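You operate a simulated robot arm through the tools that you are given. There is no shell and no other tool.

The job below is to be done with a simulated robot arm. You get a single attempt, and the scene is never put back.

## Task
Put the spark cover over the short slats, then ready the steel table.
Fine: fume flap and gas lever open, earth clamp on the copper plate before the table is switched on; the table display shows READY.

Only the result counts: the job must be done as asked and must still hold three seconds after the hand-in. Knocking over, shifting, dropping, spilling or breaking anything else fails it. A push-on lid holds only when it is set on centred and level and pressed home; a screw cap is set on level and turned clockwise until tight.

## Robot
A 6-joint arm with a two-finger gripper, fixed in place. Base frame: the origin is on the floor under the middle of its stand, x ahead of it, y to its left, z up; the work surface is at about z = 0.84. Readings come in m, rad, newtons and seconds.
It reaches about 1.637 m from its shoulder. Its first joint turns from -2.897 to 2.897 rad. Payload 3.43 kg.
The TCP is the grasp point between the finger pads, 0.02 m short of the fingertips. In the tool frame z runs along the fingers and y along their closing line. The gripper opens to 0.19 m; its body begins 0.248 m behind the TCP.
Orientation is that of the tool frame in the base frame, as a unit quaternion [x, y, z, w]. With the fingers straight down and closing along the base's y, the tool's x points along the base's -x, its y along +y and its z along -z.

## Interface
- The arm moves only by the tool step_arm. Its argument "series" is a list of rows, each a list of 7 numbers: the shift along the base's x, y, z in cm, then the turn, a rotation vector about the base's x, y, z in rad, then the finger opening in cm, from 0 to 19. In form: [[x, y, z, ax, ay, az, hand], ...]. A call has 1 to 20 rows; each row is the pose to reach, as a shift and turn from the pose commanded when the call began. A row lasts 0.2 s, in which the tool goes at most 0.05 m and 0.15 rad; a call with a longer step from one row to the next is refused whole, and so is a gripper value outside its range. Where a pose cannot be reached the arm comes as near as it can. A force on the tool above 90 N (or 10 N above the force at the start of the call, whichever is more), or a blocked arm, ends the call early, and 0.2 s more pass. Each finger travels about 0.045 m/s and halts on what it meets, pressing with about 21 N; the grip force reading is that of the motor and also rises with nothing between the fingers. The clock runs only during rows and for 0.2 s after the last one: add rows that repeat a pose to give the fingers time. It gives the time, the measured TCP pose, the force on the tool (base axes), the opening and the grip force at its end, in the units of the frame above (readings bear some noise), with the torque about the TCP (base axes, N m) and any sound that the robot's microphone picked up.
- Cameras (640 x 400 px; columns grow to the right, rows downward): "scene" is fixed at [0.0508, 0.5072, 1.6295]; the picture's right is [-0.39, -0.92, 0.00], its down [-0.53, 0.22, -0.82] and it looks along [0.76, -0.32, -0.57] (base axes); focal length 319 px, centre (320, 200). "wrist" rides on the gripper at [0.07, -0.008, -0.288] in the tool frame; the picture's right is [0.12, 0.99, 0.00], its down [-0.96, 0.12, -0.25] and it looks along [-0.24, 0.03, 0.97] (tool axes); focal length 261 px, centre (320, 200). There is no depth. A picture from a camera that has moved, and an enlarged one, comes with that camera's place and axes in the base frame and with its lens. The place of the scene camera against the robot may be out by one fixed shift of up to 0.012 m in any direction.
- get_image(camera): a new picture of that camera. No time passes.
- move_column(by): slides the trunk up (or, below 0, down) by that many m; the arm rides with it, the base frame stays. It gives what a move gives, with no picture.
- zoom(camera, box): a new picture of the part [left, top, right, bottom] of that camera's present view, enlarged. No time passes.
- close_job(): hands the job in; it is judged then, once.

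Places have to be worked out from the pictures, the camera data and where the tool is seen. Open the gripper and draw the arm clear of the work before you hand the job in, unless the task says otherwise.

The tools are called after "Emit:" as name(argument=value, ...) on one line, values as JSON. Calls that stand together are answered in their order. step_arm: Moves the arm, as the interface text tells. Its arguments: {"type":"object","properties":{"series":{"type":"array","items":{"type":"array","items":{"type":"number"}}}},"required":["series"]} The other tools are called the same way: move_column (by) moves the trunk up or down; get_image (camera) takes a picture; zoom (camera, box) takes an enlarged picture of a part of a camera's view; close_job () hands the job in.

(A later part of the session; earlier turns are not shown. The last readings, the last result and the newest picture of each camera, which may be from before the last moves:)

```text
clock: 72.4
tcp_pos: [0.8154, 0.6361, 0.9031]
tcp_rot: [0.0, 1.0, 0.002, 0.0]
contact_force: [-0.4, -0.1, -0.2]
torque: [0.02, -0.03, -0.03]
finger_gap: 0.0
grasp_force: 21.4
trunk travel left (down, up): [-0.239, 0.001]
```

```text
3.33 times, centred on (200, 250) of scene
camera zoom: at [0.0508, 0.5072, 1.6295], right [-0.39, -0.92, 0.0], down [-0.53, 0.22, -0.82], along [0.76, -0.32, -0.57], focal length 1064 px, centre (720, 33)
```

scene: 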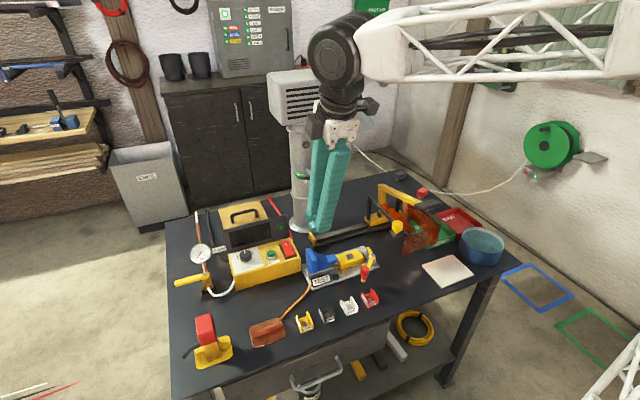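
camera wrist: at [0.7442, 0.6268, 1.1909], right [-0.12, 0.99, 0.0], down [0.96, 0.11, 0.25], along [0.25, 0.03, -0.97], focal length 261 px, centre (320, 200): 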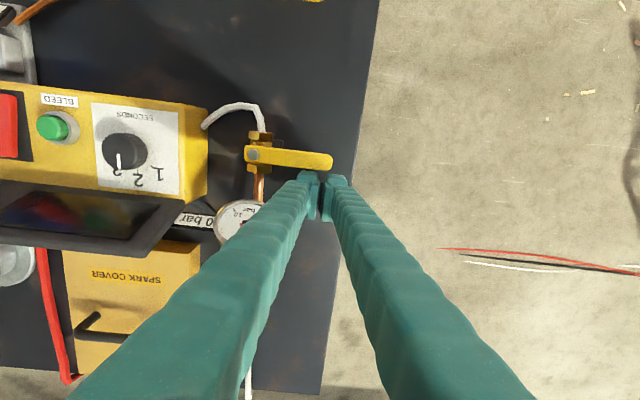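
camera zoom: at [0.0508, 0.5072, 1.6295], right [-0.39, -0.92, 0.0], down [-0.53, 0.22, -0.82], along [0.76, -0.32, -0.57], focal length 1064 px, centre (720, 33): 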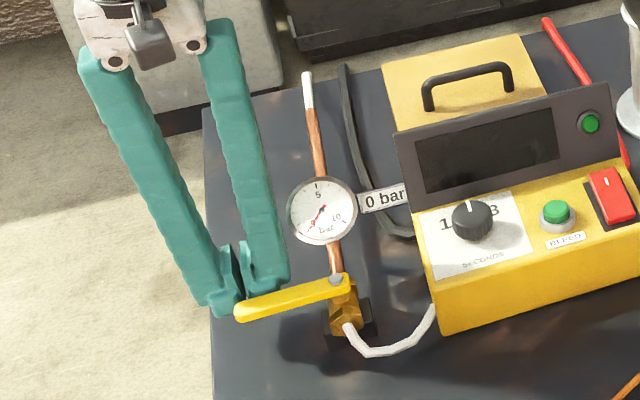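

The fingers sit just behind the lever tip. I sweep them along an arc toward the robot, first about a third of the way, and check forces and motion.

Emit:
step_arm(series=[[-1, -0.1, 0, 0, 0, 0, 0], [-2.1, -0.2, 0, 0, 0, 0, 0], [-3.0, 0.15, 0, 0, 0, 0, 0], [-4.1, 0.4, 0, 0, 0, 0, 0]])

Emit:
zoom(camera="scene", box=[140, 190, 260, 310])

Emit:
get_image(camera="wrist")

```text
clock: 73.4
tcp_pos: [0.7736, 0.6422, 0.9024]
tcp_rot: [0.0, 1.0, 0.001, -0.001]
contact_force: [0.1, -0.9, -0.2]
torque: [0.02, 0.0, 0.0]
finger_gap: 0.0001
grasp_force: 21.2
trunk travel left (down, up): [-0.239, 0.001]
```

```text
3.33 times, centred on (200, 250) of scene
camera zoom: at [0.0508, 0.5072, 1.6295], right [-0.39, -0.92, 0.0], down [-0.53, 0.22, -0.82], along [0.76, -0.32, -0.57], focal length 1064 px, centre (720, 33)
```

zoom: 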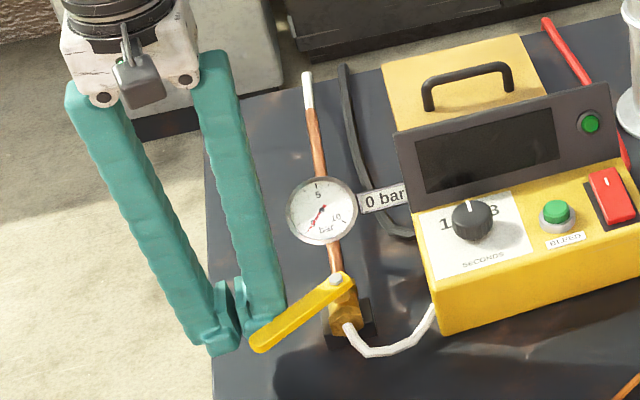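

```text
taken
camera wrist: at [0.702, 0.6327, 1.1905], right [-0.12, 0.99, 0.0], down [0.96, 0.11, 0.25], along [0.24, 0.03, -0.97], focal length 261 px, centre (320, 200)
```

wrist: 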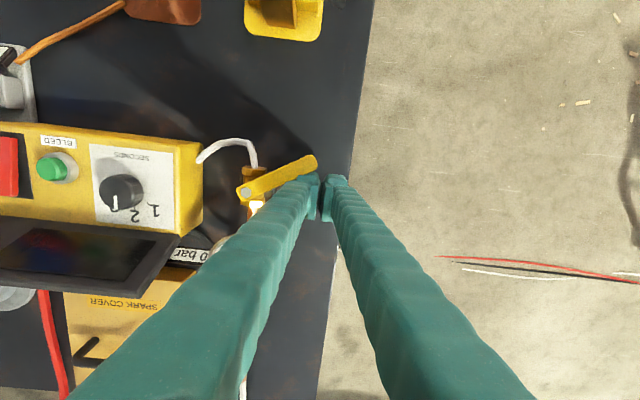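

The lever turns freely toward the robot. I continue the sweep to near parallel with the pipe.

Emit:
step_arm(series=[[-1.2, 0.05, 0, 0, 0, 0, 0], [-2.4, -0.07, 0, 0, 0, 0, 0], [-3.7, -0.45, 0, 0, 0, 0, 0], [-5.0, -1.1, 0, 0, 0, 0, 0], [-6.1, -2.05, 0, 0, 0, 0, 0], [-7.1, -3.3, 0, 0, 0, 0, 0]])

Emit:
zoom(camera="scene", box=[140, 190, 260, 310])

Emit:
get_image(camera="wrist")

```text
clock: 74.8
tcp_pos: [0.7012, 0.6083, 0.9014]
tcp_rot: [0.0, 1.0, 0.001, -0.001]
contact_force: [0.3, 0.0, -0.1]
torque: [-0.03, 0.07, -0.01]
finger_gap: 0.0
grasp_force: 21.2
trunk travel left (down, up): [-0.239, 0.001]
```

```text
3.33 times, centred on (200, 250) of scene
camera zoom: at [0.0508, 0.5072, 1.6295], right [-0.39, -0.92, 0.0], down [-0.53, 0.22, -0.82], along [0.76, -0.32, -0.57], focal length 1064 px, centre (720, 33)
```

zoom: 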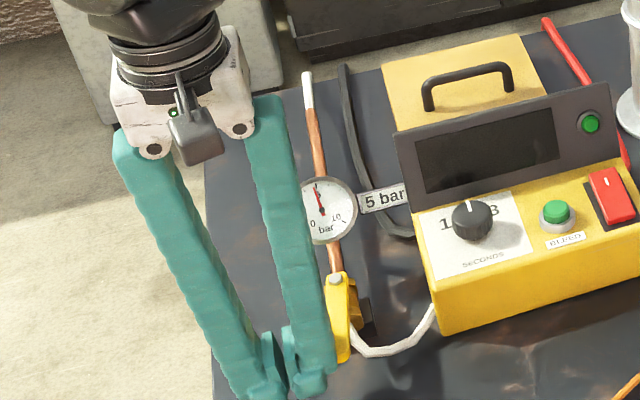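

```text
taken
camera wrist: at [0.6303, 0.6, 1.1896], right [-0.12, 0.99, 0.0], down [0.96, 0.11, 0.25], along [0.24, 0.03, -0.97], focal length 261 px, centre (320, 200)
```

wrist: 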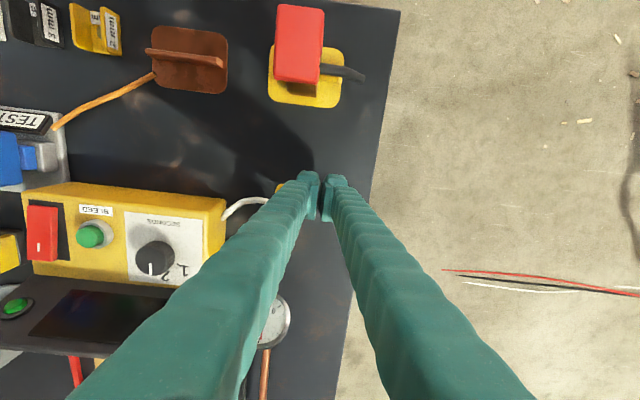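

The gauge label now shows 5 bar, so gas is open. I nudge the last few degrees to bring the lever fully parallel.

Emit:
step_arm(series=[[-0.4, -0.7, 0, 0, 0, 0, 0], [-0.7, -1.3, 0, 0, 0, 0, 0]])

Emit:
zoom(camera="scene", box=[140, 190, 260, 310])

```text
clock: 75.4
tcp_pos: [0.6949, 0.599, 0.9031]
tcp_rot: [-0.001, 1.0, 0.003, 0.001]
contact_force: [10.6, 24.6, 2.6]
torque: [-0.14, 0.07, 0.67]
finger_gap: 0.0
grasp_force: 20.7
trunk travel left (down, up): [-0.239, 0.001]
```

```text
3.33 times, centred on (200, 250) of scene
camera zoom: at [0.0508, 0.5072, 1.6295], right [-0.39, -0.92, 0.0], down [-0.53, 0.22, -0.82], along [0.76, -0.32, -0.57], focal length 1064 px, centre (720, 33)
```

zoom: 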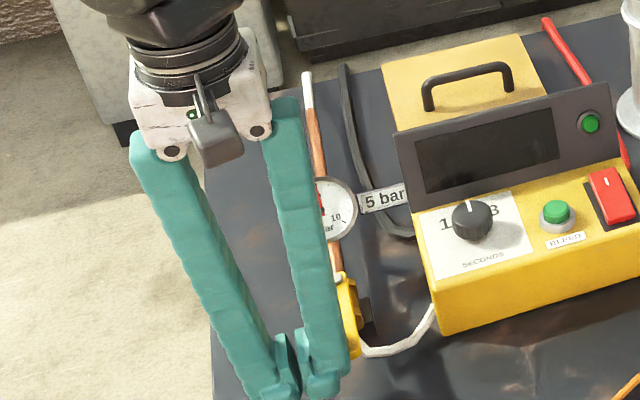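

The lever is against its stop (≈27 N). I back off to the left and rise clear, then move above the clamp for a close look.

Emit:
step_arm(series=[[0.2, 1.2, 0, 0, 0, 0, 0], [0.2, 2, 2, 0, 0, 0, 0], [0, 2, 6, 0, 0, 0, 0], [-2, 1, 10, 0, 0, 0, 2], [-5, 0, 14, 0, 0, 0, 4], [-9, -1, 16, 0, 0, 0, 6], [-13, -2, 17, 0, 0, 0, 8], [-17, -2.5, 17, 0, 0, 0, 10], [-19, -2.5, 17, 0, 0, 0, 11], [-19, -2.5, 17, 0, 0, 0, 11]])

Emit:
get_image(camera="wrist")

Emit:
get_image(camera="scene")

```text
refused: row 5 steps farther than a row can; nothing moved
```

```text
taken
camera wrist: at [0.623, 0.5892, 1.1899], right [-0.12, 0.99, 0.0], down [0.96, 0.12, 0.25], along [0.25, 0.03, -0.97], focal length 261 px, centre (320, 200)
```

wrist: 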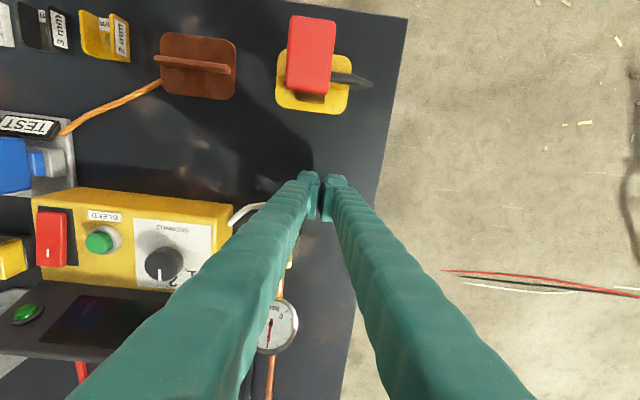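

```text
taken
```

scene: 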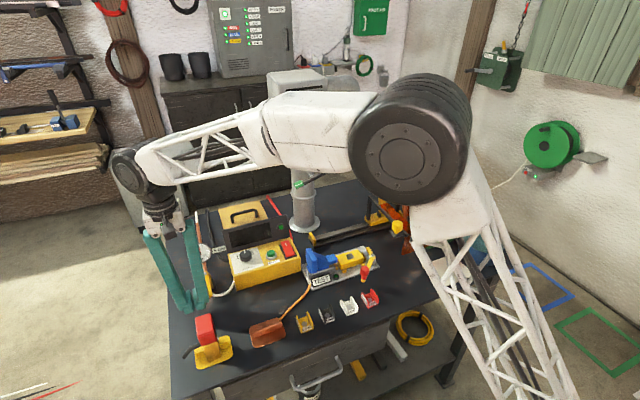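

The call was refused for one over-long step, so nothing moved. This angle gives a good view of the clamp, so I enlarge it, then retreat with shorter steps.

Emit:
zoom(camera="wrist", box=[260, 5, 390, 125])

Emit:
step_arm(series=[[0.2, 1.2, 0, 0, 0, 0, 0], [0.2, 2, 2, 0, 0, 0, 0], [0, 2, 5, 0, 0, 0, 0], [-1, 1.5, 9, 0, 0, 0, 2], [-3, 1, 13, 0, 0, 0, 4], [-6, 0, 16, 0, 0, 0, 6], [-10, -1, 17, 0, 0, 0, 8], [-14, -2, 17, 0, 0, 0, 10], [-18, -2.5, 17, 0, 0, 0, 11], [-20, -2.5, 17, 0, 0, 0, 11], [-20, -2.5, 17, 0, 0, 0, 11]])

Emit:
get_image(camera="wrist")

Emit:
zoom(camera="scene", box=[170, 230, 250, 310])

```text
3.33 times, centred on (325, 65) of wrist
camera zoom: at [0.623, 0.5892, 1.1899], right [-0.12, 0.99, 0.0], down [0.96, 0.12, 0.25], along [0.25, 0.03, -0.97], focal length 869 px, centre (303, 650)
```

zoom: 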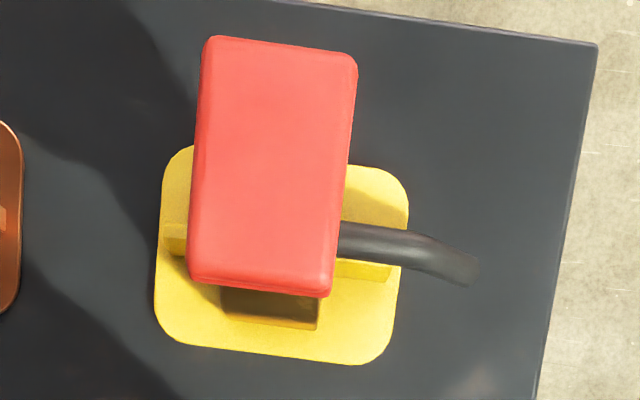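

```text
clock: 77.8
tcp_pos: [0.4938, 0.5685, 1.0721]
tcp_rot: [0.001, 1.0, 0.001, 0.0]
contact_force: [-0.6, -0.2, 0.6]
torque: [0.03, 0.02, -0.01]
finger_gap: 0.11
grasp_force: 0.1
trunk travel left (down, up): [-0.239, 0.001]
```

```text
taken
camera wrist: at [0.4222, 0.5595, 1.3593], right [-0.12, 0.99, 0.0], down [0.96, 0.11, 0.25], along [0.24, 0.03, -0.97], focal length 261 px, centre (320, 200)
```

wrist: 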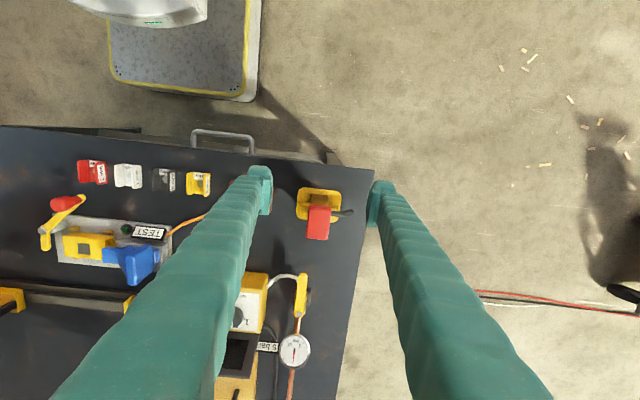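

```text
5.00 times, centred on (210, 270) of scene
camera zoom: at [0.0508, 0.5072, 1.6295], right [-0.39, -0.92, 0.0], down [-0.53, 0.22, -0.82], along [0.76, -0.32, -0.57], focal length 1596 px, centre (870, -150)
```

zoom: 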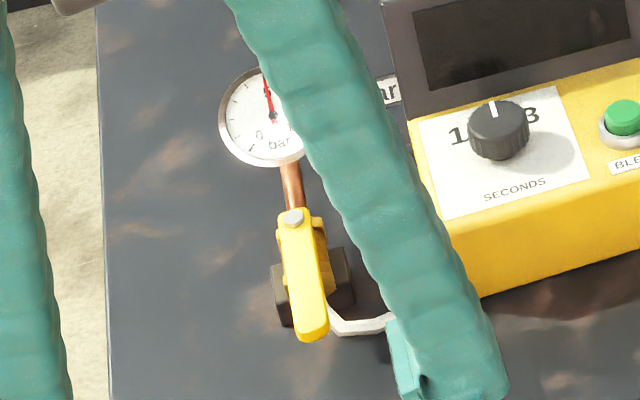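

The gas lever is fully parallel to the pipe. For the clamp I find the red head at about x 0.537–0.589, y 0.557–0.593, top z≈0.953; I zoom on both plates from here to measure the offset accurately.

Emit:
zoom(camera="wrist", box=[270, 170, 370, 250])

Emit:
step_arm(series=[[0, -3, 0, 0, 0, 0, 11], [0, -6.8, 0, 0, 0, 0, 13], [0, -6.8, 0, 0, 0, 0, 15], [0, -6.8, 0, 0, 0, 0, 17], [0, -6.8, 0, 0, 0, 0, 19], [0, -6.8, 0, 0, 0, 0, 19]])

Emit:
get_image(camera="wrist")

Emit:
zoom(camera="wrist", box=[230, 150, 410, 260])

```text
5.00 times, centred on (320, 210) of wrist
camera zoom: at [0.4222, 0.5595, 1.3593], right [-0.12, 0.99, 0.0], down [0.96, 0.11, 0.25], along [0.24, 0.03, -0.97], focal length 1303 px, centre (320, 150)
```

zoom: 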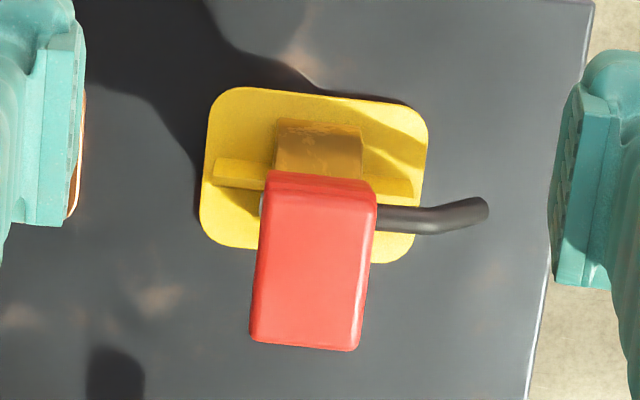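

```text
clock: 79.2
tcp_pos: [0.4952, 0.5009, 1.0731]
tcp_rot: [0.0, 1.0, 0.002, 0.001]
contact_force: [-0.8, -1.0, 0.0]
torque: [0.01, -0.01, 0.0]
finger_gap: 0.1898
grasp_force: 0.0
trunk travel left (down, up): [-0.239, 0.001]
```

```text
taken
camera wrist: at [0.4239, 0.4916, 1.3614], right [-0.12, 0.99, 0.0], down [0.96, 0.11, 0.25], along [0.24, 0.03, -0.97], focal length 261 px, centre (320, 200)
```

wrist: 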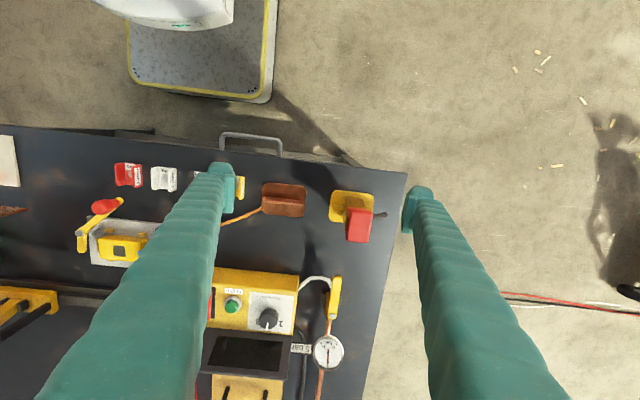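

```text
3.56 times, centred on (320, 205) of wrist
camera zoom: at [0.4239, 0.4916, 1.3614], right [-0.12, 0.99, 0.0], down [0.96, 0.11, 0.25], along [0.24, 0.03, -0.97], focal length 927 px, centre (320, 182)
```

zoom: 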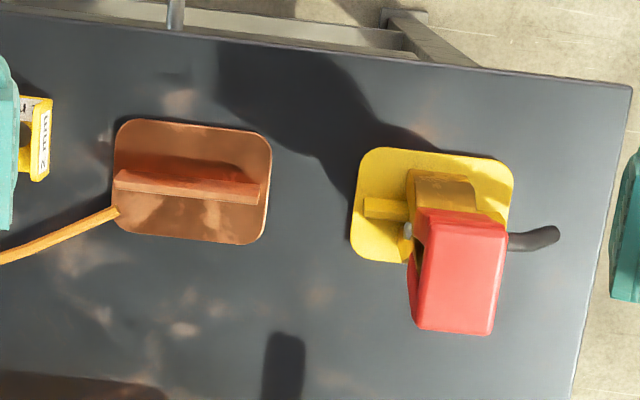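

The two plates are at the same x and 0.140 m apart in y. I move above the clamp with a 7 cm opening, fingers closing along y on the red head.

Emit:
step_arm(series=[[2, 2, 0, 0, 0, 0, 17], [4.5, 4.5, 0, 0, 0, 0, 15], [6.8, 7.4, -1, 0, 0, 0, 13], [6.8, 7.4, -3, 0, 0, 0, 11], [6.8, 7.4, -3, 0, 0, 0, 9], [6.8, 7.4, -3, 0, 0, 0, 7], [6.8, 7.4, -3, 0, 0, 0, 7]])

Emit:
get_image(camera="wrist")

Emit:
zoom(camera="scene", box=[150, 260, 290, 390])

```text
clock: 80.8
tcp_pos: [0.5636, 0.5762, 1.0426]
tcp_rot: [0.0, 1.0, 0.001, 0.0]
contact_force: [-0.5, 1.4, 0.2]
torque: [-0.01, -0.01, -0.02]
finger_gap: 0.0699
grasp_force: 0.1
trunk travel left (down, up): [-0.239, 0.001]
```

```text
taken
camera wrist: at [0.4917, 0.5664, 1.3308], right [-0.12, 0.99, 0.0], down [0.96, 0.11, 0.25], along [0.24, 0.03, -0.97], focal length 261 px, centre (320, 200)
```

wrist: 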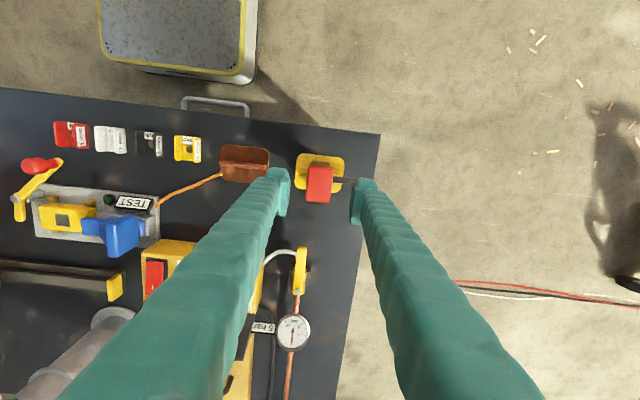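

```text
3.08 times, centred on (220, 325) of scene
camera zoom: at [0.0508, 0.5072, 1.6295], right [-0.39, -0.92, 0.0], down [-0.53, 0.22, -0.82], along [0.76, -0.32, -0.57], focal length 982 px, centre (628, -185)
```

zoom: 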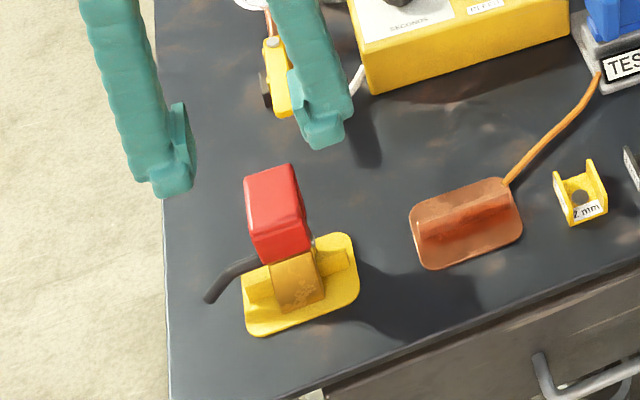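

The head is centred between the pads. I lower to grip height and close on it.

Emit:
step_arm(series=[[0, 0, -4, 0, 0, 0, 7], [0, 0, -7.5, 0, 0, 0, 7], [0, 0, -10, 0, 0, 0, 7], [0, 0, -10.8, 0, 0, 0, 7]])

Emit:
zoom(camera="scene", box=[150, 260, 290, 390])

Emit:
zoom(camera="wrist", box=[240, 120, 400, 240])

```text
clock: 81.8
tcp_pos: [0.5634, 0.5748, 0.9338]
tcp_rot: [0.001, 1.0, 0.001, -0.001]
contact_force: [-0.1, 0.7, -0.4]
torque: [0.01, -0.02, 0.02]
finger_gap: 0.07
grasp_force: 0.0
trunk travel left (down, up): [-0.239, 0.001]
```

```text
3.08 times, centred on (220, 325) of scene
camera zoom: at [0.0508, 0.5072, 1.6295], right [-0.39, -0.92, 0.0], down [-0.53, 0.22, -0.82], along [0.76, -0.32, -0.57], focal length 982 px, centre (628, -185)
```

zoom: 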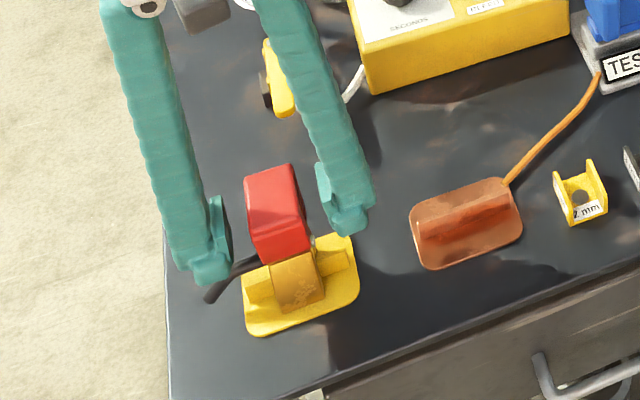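

```text
3.33 times, centred on (320, 180) of wrist
camera zoom: at [0.4922, 0.5659, 1.2224], right [-0.12, 0.99, 0.0], down [0.96, 0.11, 0.25], along [0.24, 0.03, -0.97], focal length 869 px, centre (320, 267)
```

zoom: 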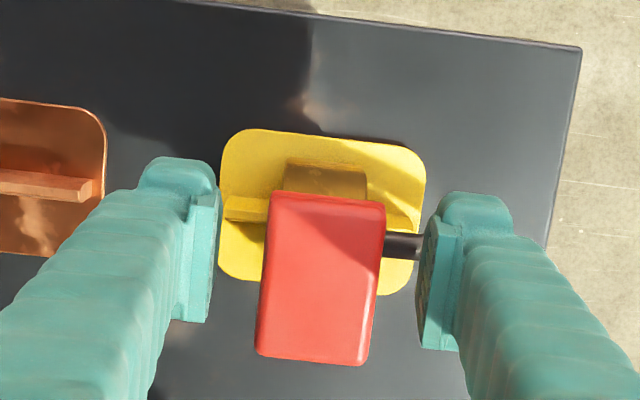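

Pads straddle the head cleanly, above the black lead. I close the grip.

Emit:
step_arm(series=[[0, 0, 0, 0, 0, 0, 5], [0, 0, 0, 0, 0, 0, 4], [0, 0, 0, 0, 0, 0, 3], [0, 0, 0, 0, 0, 0, 2], [0, 0, 0, 0, 0, 0, 1], [0, 0, 0, 0, 0, 0, 1], [0, 0, 0, 0, 0, 0, 1]])

Emit:
zoom(camera="wrist", box=[240, 120, 400, 240])

Emit:
zoom(camera="scene", box=[170, 290, 250, 380])

```text
clock: 83.4
tcp_pos: [0.5631, 0.5769, 0.9347]
tcp_rot: [0.0, 1.0, 0.001, -0.001]
contact_force: [-1.0, -0.9, 0.5]
torque: [-0.07, -0.03, -0.02]
finger_gap: 0.0342
grasp_force: 20.7
trunk travel left (down, up): [-0.239, 0.001]
```

```text
3.33 times, centred on (320, 180) of wrist
camera zoom: at [0.4922, 0.5659, 1.2226], right [-0.12, 0.99, 0.0], down [0.96, 0.11, 0.25], along [0.24, 0.03, -0.97], focal length 869 px, centre (320, 267)
```

zoom: 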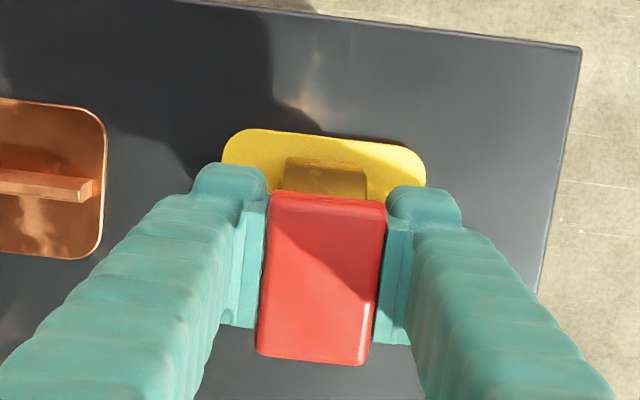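

```text
4.44 times, centred on (210, 335) of scene
camera zoom: at [0.0508, 0.5072, 1.6295], right [-0.39, -0.92, 0.0], down [-0.53, 0.22, -0.82], along [0.76, -0.32, -0.57], focal length 1419 px, centre (809, -400)
```

zoom: 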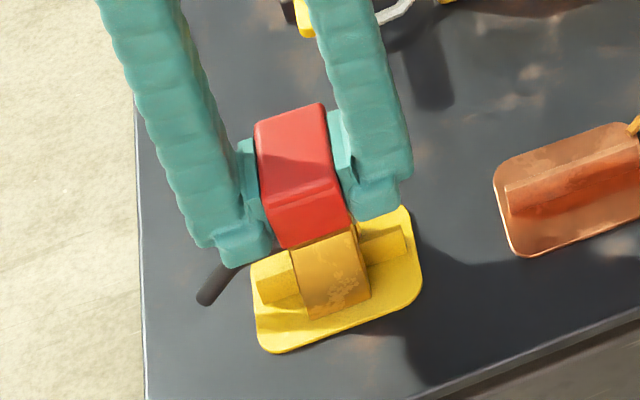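

The head is gripped (gap 34 mm). I lift slowly and watch the load and whether the yellow dock stays.

Emit:
step_arm(series=[[0, 0, 0.3, 0, 0, 0, 1], [0, 0, 0.8, 0, 0, 0, 1], [0, 0, 1.4, 0, 0, 0, 1], [0, 0, 2.0, 0, 0, 0, 1], [0, 0, 2.5, 0, 0, 0, 1]])

Emit:
zoom(camera="scene", box=[170, 290, 250, 380])

```text
clock: 84.6
tcp_pos: [0.5624, 0.5752, 0.9588]
tcp_rot: [0.0, 1.0, 0.0, -0.001]
contact_force: [-0.3, -0.2, -3.7]
torque: [0.01, 0.02, 0.02]
finger_gap: 0.0341
grasp_force: 20.7
trunk travel left (down, up): [-0.239, 0.001]
```

```text
4.44 times, centred on (210, 335) of scene
camera zoom: at [0.0508, 0.5072, 1.6295], right [-0.39, -0.92, 0.0], down [-0.53, 0.22, -0.82], along [0.76, -0.32, -0.57], focal length 1419 px, centre (809, -400)
```

zoom: 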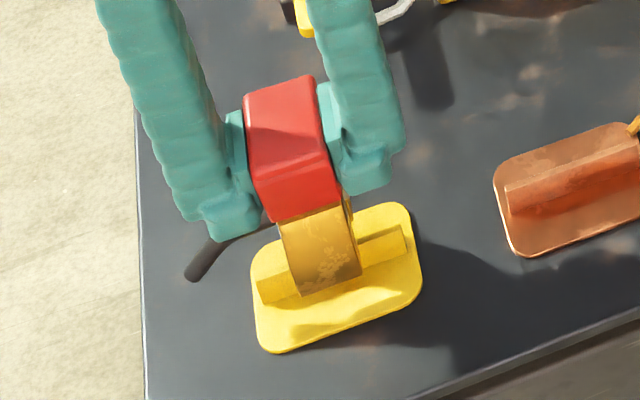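

The clamp comes off cleanly and the dock stays put. I raise it a little more and carry it 14 cm to the right, above the copper plate.

Emit:
step_arm(series=[[0, 0, 0.8, 0, 0, 0, 1], [0, 0, 2, 0, 0, 0, 1], [0, 0, 3.5, 0, 0, 0, 1], [0, 0, 5, 0, 0, 0, 1], [0, -0.5, 5.8, 0, 0, 0, 1], [0, -1.7, 6, 0, 0, 0, 1], [0, -3.4, 6, 0, 0, 0, 1], [0, -5.4, 6, 0, 0, 0, 1], [0, -7.4, 6, 0, 0, 0, 1], [0.1, -9.4, 6, 0, 0, 0, 1], [0.1, -11.2, 6, 0, 0, 0, 1], [0.1, -12.7, 6, 0, 0, 0, 1], [0.1, -13.6, 6, 0, 0, 0, 1], [0.1, -14, 6, 0, 0, 0, 1], [0.1, -14, 6, 0, 0, 0, 1]])

Emit:
get_image(camera="wrist")

Emit:
zoom(camera="wrist", box=[240, 110, 400, 230])

Emit:
zoom(camera="scene", box=[200, 270, 320, 370])

```text
clock: 87.8
tcp_pos: [0.5638, 0.4368, 1.0193]
tcp_rot: [0.0, 1.0, 0.002, -0.001]
contact_force: [-0.7, 0.1, -3.3]
torque: [-0.03, -0.02, -0.01]
finger_gap: 0.0341
grasp_force: 20.8
trunk travel left (down, up): [-0.239, 0.001]
```

```text
taken
camera wrist: at [0.4929, 0.4273, 1.307], right [-0.12, 0.99, 0.0], down [0.96, 0.11, 0.25], along [0.24, 0.03, -0.97], focal length 261 px, centre (320, 200)
```

wrist: 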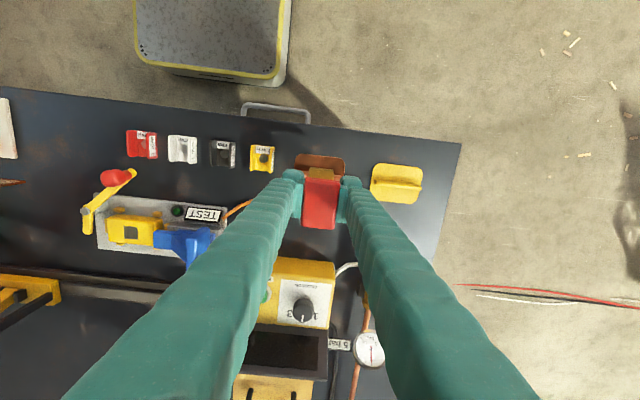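

```text
3.33 times, centred on (320, 170) of wrist
camera zoom: at [0.4929, 0.4273, 1.307], right [-0.12, 0.99, 0.0], down [0.96, 0.11, 0.25], along [0.24, 0.03, -0.97], focal length 869 px, centre (320, 300)
```

zoom: 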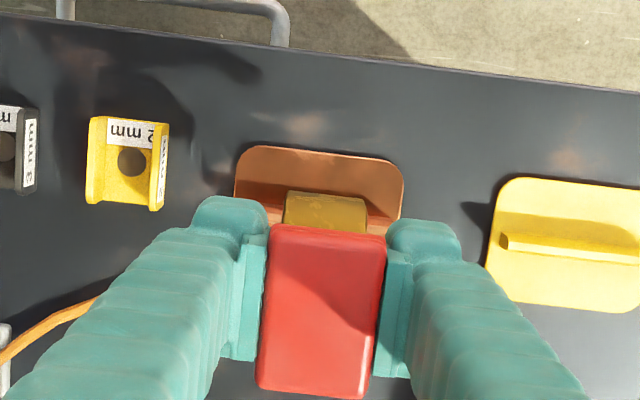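

```text
4.00 times, centred on (260, 320) of scene
camera zoom: at [0.0508, 0.5072, 1.6295], right [-0.39, -0.92, 0.0], down [-0.53, 0.22, -0.82], along [0.76, -0.32, -0.57], focal length 1277 px, centre (560, -280)
```

zoom: 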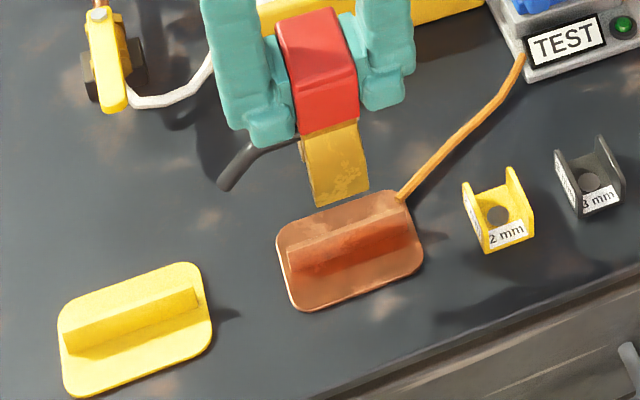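

The clamp is aligned over the copper ridge. I lower it slowly toward seating height.

Emit:
step_arm(series=[[0, 0, -0.8, 0, 0, 0, 1], [0, 0, -2, 0, 0, 0, 1], [0, 0, -3.4, 0, 0, 0, 1], [0, 0, -4.6, 0, 0, 0, 1], [0, 0, -5.5, 0, 0, 0, 1], [0, 0, -6, 0, 0, 0, 1]])

Emit:
zoom(camera="scene", box=[220, 280, 320, 360])

Emit:
zoom(camera="wrist", box=[240, 110, 400, 230])

```text
clock: 89.2
tcp_pos: [0.5638, 0.4367, 0.9586]
tcp_rot: [0.0, 1.0, 0.002, 0.0]
contact_force: [-0.1, -0.9, -2.9]
torque: [-0.01, 0.01, 0.05]
finger_gap: 0.0341
grasp_force: 21.1
trunk travel left (down, up): [-0.239, 0.001]
```

```text
5.00 times, centred on (270, 320) of scene
camera zoom: at [0.0508, 0.5072, 1.6295], right [-0.39, -0.92, 0.0], down [-0.53, 0.22, -0.82], along [0.76, -0.32, -0.57], focal length 1596 px, centre (570, -400)
```

zoom: 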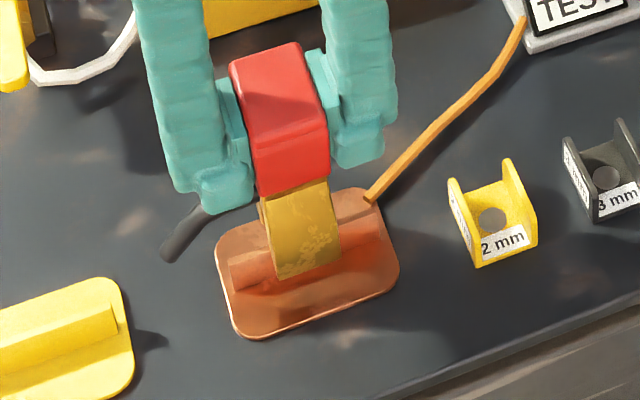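

```text
3.33 times, centred on (320, 170) of wrist
camera zoom: at [0.4927, 0.4273, 1.2464], right [-0.12, 0.99, 0.0], down [0.96, 0.11, 0.25], along [0.25, 0.03, -0.97], focal length 869 px, centre (320, 300)
```

zoom: 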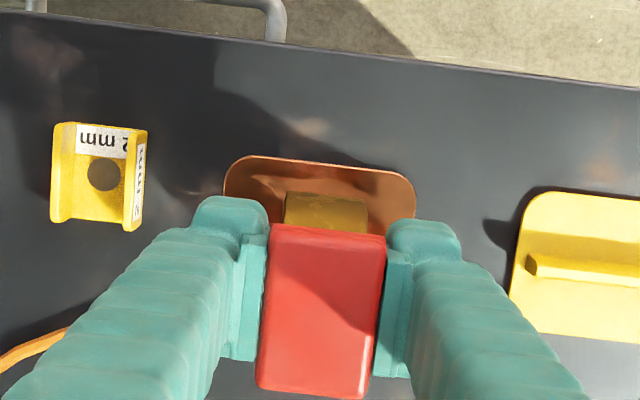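

Alignment looks the same as it did over the dock. I lower the last 2.5 cm in small steps.

Emit:
step_arm(series=[[0, 0, -0.5, 0, 0, 0, 1], [0, 0, -1.0, 0, 0, 0, 1], [0, 0, -1.5, 0, 0, 0, 1], [0, 0, -1.8, 0, 0, 0, 1]])

Emit:
step_arm(series=[[0, 0, -0.2, 0, 0, 0, 1], [0, 0, -0.4, 0, 0, 0, 1], [0, 0, -0.5, 0, 0, 0, 1]])

Emit:
zoom(camera="scene", box=[220, 280, 320, 360])

```text
clock: 90.2
tcp_pos: [0.5624, 0.4354, 0.9411]
tcp_rot: [0.0, 1.0, 0.002, 0.0]
contact_force: [-0.1, -0.5, -3.6]
torque: [-0.01, 0.0, -0.03]
finger_gap: 0.0341
grasp_force: 20.6
trunk travel left (down, up): [-0.239, 0.001]
```

```text
clock: 91.0
tcp_pos: [0.5633, 0.4367, 0.9359]
tcp_rot: [0.0, 1.0, 0.0, -0.001]
contact_force: [0.5, -1.0, -2.9]
torque: [0.0, 0.01, 0.0]
finger_gap: 0.0342
grasp_force: 21.1
trunk travel left (down, up): [-0.239, 0.001]
```

```text
5.00 times, centred on (270, 320) of scene
camera zoom: at [0.0508, 0.5072, 1.6295], right [-0.39, -0.92, 0.0], down [-0.53, 0.22, -0.82], along [0.76, -0.32, -0.57], focal length 1596 px, centre (570, -400)
```

zoom: 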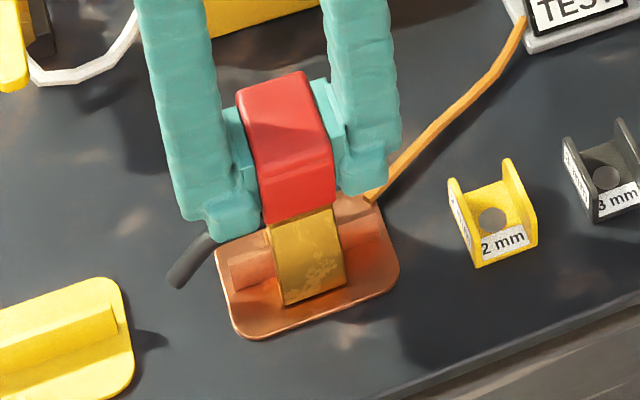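

Still hanging a millimetre or two high. I ease it down until the load transfers.

Emit:
step_arm(series=[[0, 0, -0.1, 0, 0, 0, 1], [0, 0, -0.2, 0, 0, 0, 1], [0, 0, -0.3, 0, 0, 0, 1]])

```text
clock: 91.8
tcp_pos: [0.5647, 0.4357, 0.9349]
tcp_rot: [0.0, 1.0, 0.002, 0.0]
contact_force: [-0.9, 1.3, 16.5]
torque: [-0.15, 0.27, -0.05]
finger_gap: 0.034
grasp_force: 20.7
trunk travel left (down, up): [-0.239, 0.001]
```

It is seated at the same height as on the dock (now pushing back 16.5 N). I relieve the pressure, open the fingers and rise clear.

Emit:
step_arm(series=[[0, 0, 0.2, 0, 0, 0, 2], [0, 0, 0.2, 0, 0, 0, 3.5], [0, 0, 0.2, 0, 0, 0, 5], [0, 0, 0.2, 0, 0, 0, 6.5], [0, 0, 0.2, 0, 0, 0, 7.5], [0, 0, 0.2, 0, 0, 0, 7.5]])

Emit:
step_arm(series=[[0, 0, 1.5, 0, 0, 0, 7.5], [0, 0, 4, 0, 0, 0, 7.5], [0, 0, 7.5, 0, 0, 0, 7.5], [0, 0, 11, 0, 0, 0, 7.5], [-2, 0, 14, 0, 0, 0, 7.5], [-4, 0, 16, 0, 0, 0, 7.5]])

Emit:
zoom(camera="scene", box=[220, 280, 320, 360])

Emit:
get_image(camera="wrist")

```text
clock: 93.2
tcp_pos: [0.5645, 0.4355, 0.9352]
tcp_rot: [-0.001, 1.0, 0.001, 0.001]
contact_force: [0.7, 0.0, 0.1]
torque: [-0.03, 0.0, 0.01]
finger_gap: 0.0747
grasp_force: 0.0
trunk travel left (down, up): [-0.239, 0.001]
```

```text
clock: 94.6
tcp_pos: [0.5244, 0.4337, 1.094]
tcp_rot: [0.0, 1.0, 0.0, -0.002]
contact_force: [0.2, 0.5, 0.3]
torque: [-0.04, 0.1, 0.01]
finger_gap: 0.075
grasp_force: 0.0
trunk travel left (down, up): [-0.239, 0.001]
```

```text
5.00 times, centred on (270, 320) of scene
camera zoom: at [0.0508, 0.5072, 1.6295], right [-0.39, -0.92, 0.0], down [-0.53, 0.22, -0.82], along [0.76, -0.32, -0.57], focal length 1596 px, centre (570, -400)
```

zoom: 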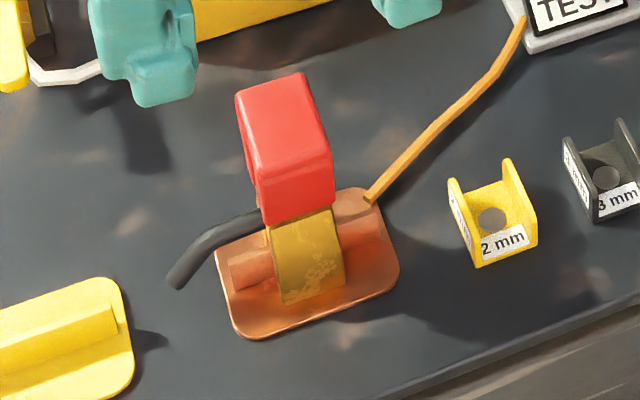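

```text
taken
camera wrist: at [0.4532, 0.4252, 1.3818], right [-0.12, 0.99, 0.0], down [0.96, 0.11, 0.25], along [0.24, 0.03, -0.97], focal length 261 px, centre (320, 200)
```

wrist: 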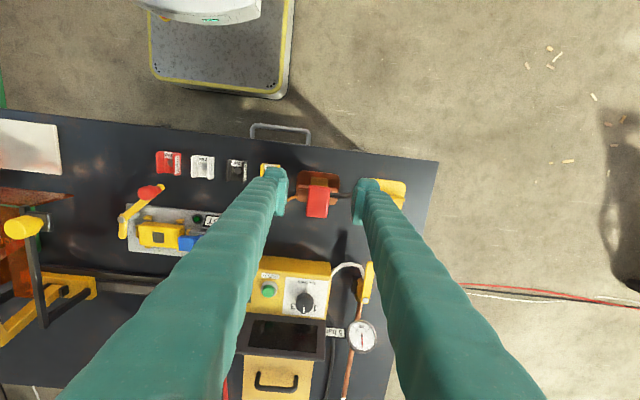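

The clamp stands upright on the copper plate. Before switching on, I check the flap, gas lever and the red rocker switch closely.

Emit:
zoom(camera="scene", box=[260, 225, 310, 275])

Emit:
zoom(camera="scene", box=[170, 160, 340, 310])

Emit:
step_arm(series=[[0, -4, 2, 0, 0, 0, 9], [0, -8, 4, 0, 0, 0, 11], [0, -12, 4, 0, 0, 0, 13], [0, -14.5, 4, 0, 0, 0, 15], [0, -14.5, 4, 0, 0, 0, 17], [0, -14.5, 4, 0, 0, 0, 19], [0, -14.5, 4, 0, 0, 0, 19]])

Emit:
get_image(camera="wrist")

```text
8.00 times, centred on (285, 250) of scene
camera zoom: at [0.0508, 0.5072, 1.6295], right [-0.39, -0.92, 0.0], down [-0.53, 0.22, -0.82], along [0.76, -0.32, -0.57], focal length 2554 px, centre (600, -200)
```

zoom: 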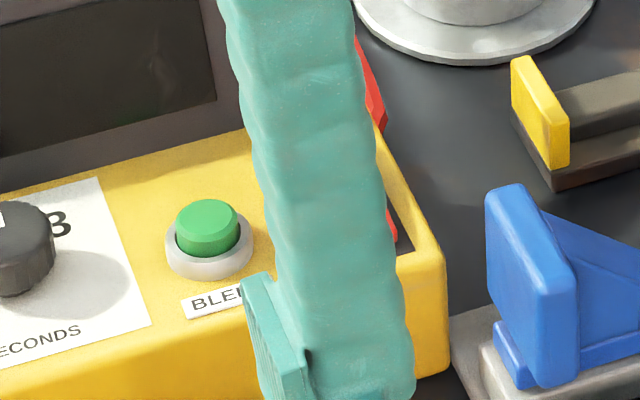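

```text
2.67 times, centred on (255, 235) of scene
camera zoom: at [0.0508, 0.5072, 1.6295], right [-0.39, -0.92, 0.0], down [-0.53, 0.22, -0.82], along [0.76, -0.32, -0.57], focal length 851 px, centre (493, 107)
```

zoom: 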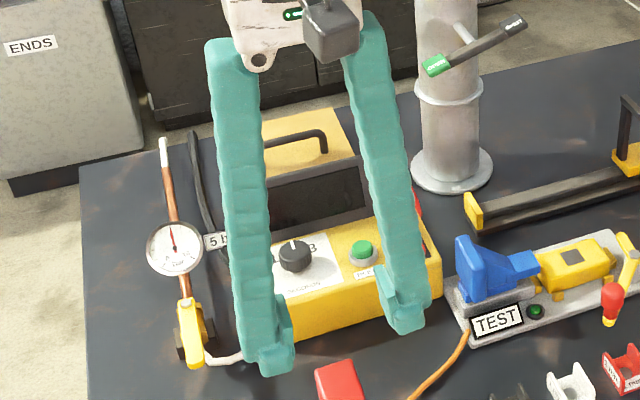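

```text
clock: 96.2
tcp_pos: [0.5241, 0.2905, 1.1351]
tcp_rot: [0.0, 1.0, 0.002, 0.0]
contact_force: [-0.2, 0.4, -0.4]
torque: [-0.01, -0.01, -0.03]
finger_gap: 0.19
grasp_force: 0.1
trunk travel left (down, up): [-0.239, 0.001]
```

```text
taken
camera wrist: at [0.4525, 0.2823, 1.424], right [-0.12, 0.99, 0.0], down [0.96, 0.11, 0.25], along [0.24, 0.03, -0.97], focal length 261 px, centre (320, 200)
```

wrist: 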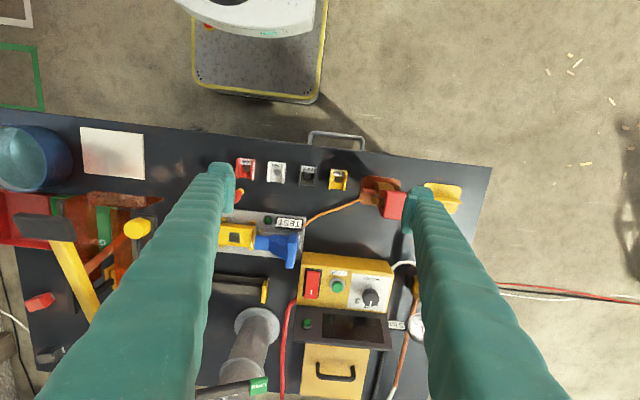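

Flap open, gas at 5 bar, clamp placed. I enlarge the control box with the rocker from this vantage.

Emit:
zoom(camera="wrist", box=[285, 240, 405, 350])

Emit:
zoom(camera="scene", box=[260, 225, 310, 275])

```text
3.64 times, centred on (345, 295) of wrist
camera zoom: at [0.4525, 0.2823, 1.424], right [-0.12, 0.99, 0.0], down [0.96, 0.11, 0.25], along [0.24, 0.03, -0.97], focal length 948 px, centre (229, -146)
```

zoom: 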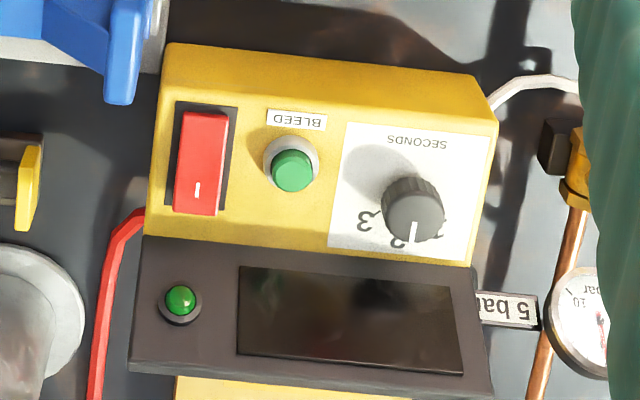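

```text
8.00 times, centred on (285, 250) of scene
camera zoom: at [0.0508, 0.5072, 1.6295], right [-0.39, -0.92, 0.0], down [-0.53, 0.22, -0.82], along [0.76, -0.32, -0.57], focal length 2554 px, centre (600, -200)
```

zoom: 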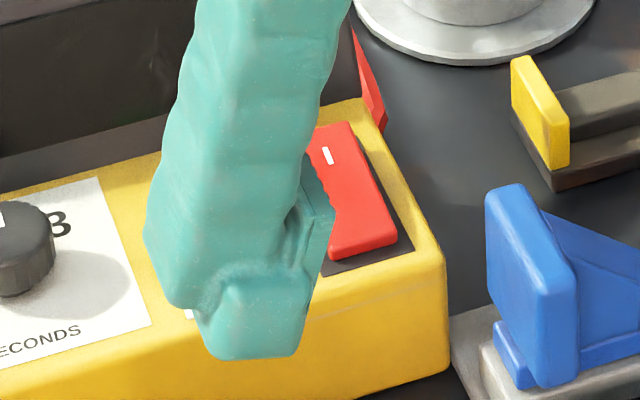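

The panel is level at z≈0.904, and the rocker spans x 0.745–0.806 at y≈0.306 with its far "I" end raised, so it is off and needs the far end pressed. I close the fingers and move above the far end.

Emit:
step_arm(series=[[4, 0, 0, 0, 0, 0, 17], [8, 0.2, 0, 0, 0, 0, 15], [12, 0.4, 0, 0, 0, 0, 13], [16, 0.6, -1, 0, 0, 0, 11], [20, 0.8, -2, 0, 0, 0, 9], [24, 1, -3, 0, 0, 0, 7], [26.5, 1, -4, 0, 0, 0, 5], [27.2, 1, -6, 0, 0, 0, 3], [27.2, 1, -8.5, 0, 0, 0, 1], [27.2, 1, -11, 0, 0, 0, 0], [27.2, 1, -12.5, 0, 0, 0, 0], [27.2, 1, -12.5, 0, 0, 0, 0]])

Emit:
get_image(camera="wrist")

Emit:
zoom(camera="scene", box=[220, 180, 330, 290])

```text
clock: 98.8
tcp_pos: [0.7952, 0.2995, 1.0098]
tcp_rot: [0.0, 1.0, 0.001, 0.0]
contact_force: [0.5, 0.0, 0.1]
torque: [0.0, -0.03, 0.03]
finger_gap: 0.0
grasp_force: 21.6
trunk travel left (down, up): [-0.239, 0.001]
```

```text
taken
camera wrist: at [0.7243, 0.2907, 1.2984], right [-0.12, 0.99, 0.0], down [0.96, 0.11, 0.25], along [0.24, 0.03, -0.97], focal length 261 px, centre (320, 200)
```

wrist: 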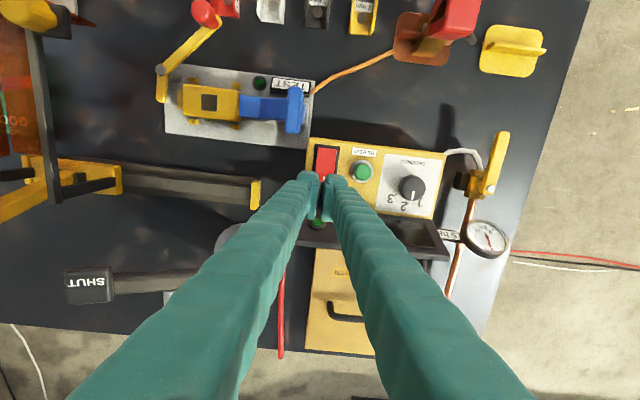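

```text
3.64 times, centred on (275, 235) of scene
camera zoom: at [0.0508, 0.5072, 1.6295], right [-0.39, -0.92, 0.0], down [-0.53, 0.22, -0.82], along [0.76, -0.32, -0.57], focal length 1161 px, centre (484, 73)
```

zoom: 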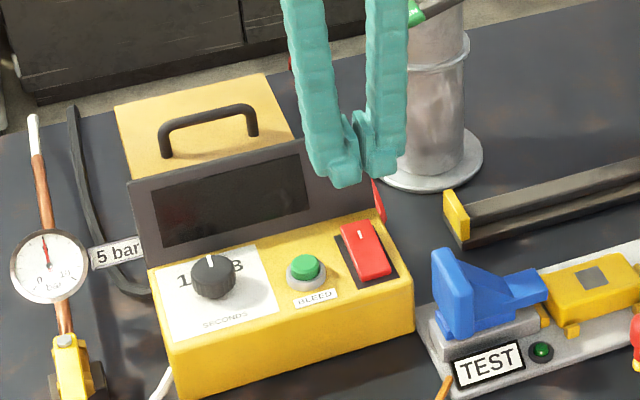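

Tips are above the far end of the rocker, clear of the BLEED button and display. I lower and press gently.

Emit:
step_arm(series=[[0, 0, -3, 0, 0, 0, 0], [0, 0, -5.5, 0, 0, 0, 0], [0, 0, -7, 0, 0, 0, 0]])

Emit:
step_arm(series=[[0, 0, -0.3, 0, 0, 0, 0], [0, 0, -0.6, 0, 0, 0, 0]])

Emit:
zoom(camera="scene", box=[220, 200, 320, 290])

```text
clock: 99.6
tcp_pos: [0.7953, 0.3002, 0.94]
tcp_rot: [0.001, 1.0, 0.001, -0.001]
contact_force: [0.7, 0.3, 0.6]
torque: [0.03, 0.0, 0.02]
finger_gap: 0.0003
grasp_force: 20.7
trunk travel left (down, up): [-0.239, 0.001]
```

```text
clock: 100.2
tcp_pos: [0.7952, 0.2996, 0.9381]
tcp_rot: [0.0, 1.0, 0.002, 0.001]
contact_force: [0.7, -2.4, 32.2]
torque: [0.09, 0.45, -0.02]
finger_gap: 0.006
grasp_force: 34.4
trunk travel left (down, up): [-0.239, 0.001]
```

```text
4.44 times, centred on (270, 245) of scene
camera zoom: at [0.0508, 0.5072, 1.6295], right [-0.39, -0.92, 0.0], down [-0.53, 0.22, -0.82], along [0.76, -0.32, -0.57], focal length 1419 px, centre (542, 0)
```

zoom: 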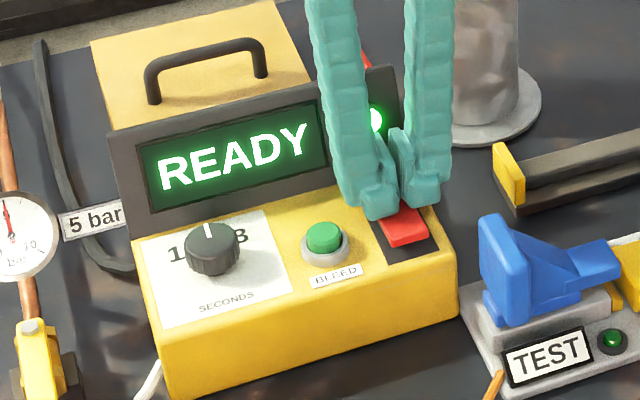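

The display shows READY. I lift straight off and draw the arm clear.

Emit:
step_arm(series=[[0, 0, 1, 0, 0, 0, 0], [0, 0, 3, 0, 0, 0, 0], [0, 0, 7, 0, 0, 0, 0], [0, 0, 11, 0, 0, 0, 0], [-1, 0, 15, 0, 0, 0, 2], [-4, 0, 18, 0, 0, 0, 4], [-8, 0, 20, 0, 0, 0, 6], [-12, 0, 22, 0, 0, 0, 8], [-16, 0, 24, 0, 0, 0, 10], [-20, 0, 26, 0, 0, 0, 12], [-24, 0, 28, 0, 0, 0, 13], [-27, 0, 29, 0, 0, 0, 14]])

Emit:
get_image(camera="scene")

Emit:
get_image(camera="wrist")

Emit:
zoom(camera="scene", box=[165, 150, 345, 290])

```text
clock: 102.8
tcp_pos: [0.5243, 0.3009, 1.2247]
tcp_rot: [0.0, 1.0, 0.001, 0.0]
contact_force: [0.3, -0.5, 0.5]
torque: [-0.05, 0.12, -0.01]
finger_gap: 0.1401
grasp_force: 0.0
trunk travel left (down, up): [-0.239, 0.001]
```

```text
taken
```

scene: 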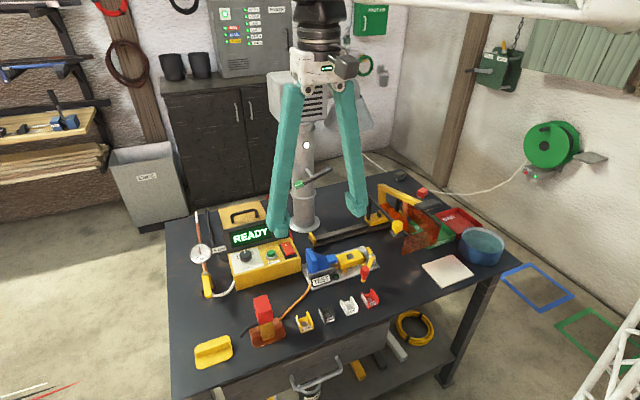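

```text
taken
camera wrist: at [0.454, 0.2916, 1.5116], right [-0.12, 0.99, 0.0], down [0.96, 0.11, 0.25], along [0.24, 0.03, -0.97], focal length 261 px, centre (320, 200)
```

wrist: 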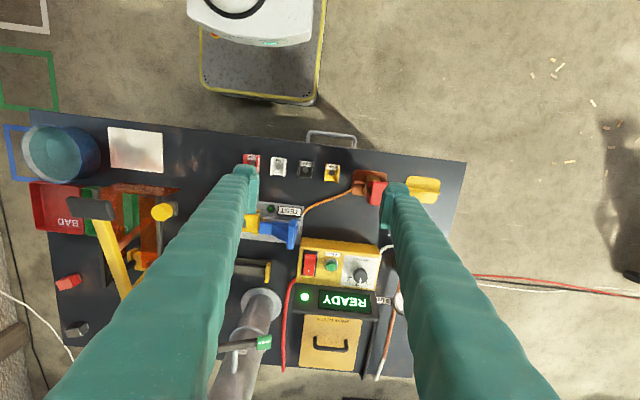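

```text
2.86 times, centred on (255, 220) of scene
camera zoom: at [0.0508, 0.5072, 1.6295], right [-0.39, -0.92, 0.0], down [-0.53, 0.22, -0.82], along [0.76, -0.32, -0.57], focal length 912 px, centre (506, 143)
```

zoom: 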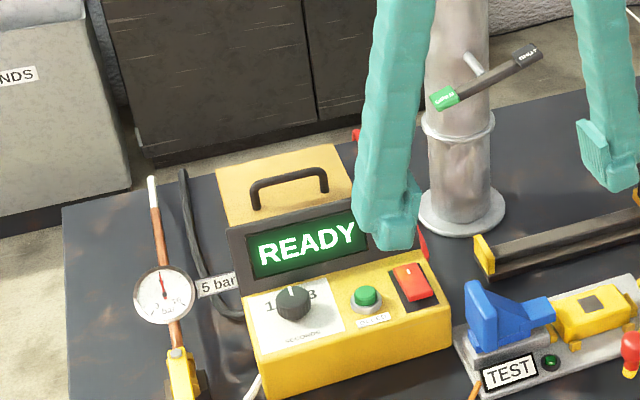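

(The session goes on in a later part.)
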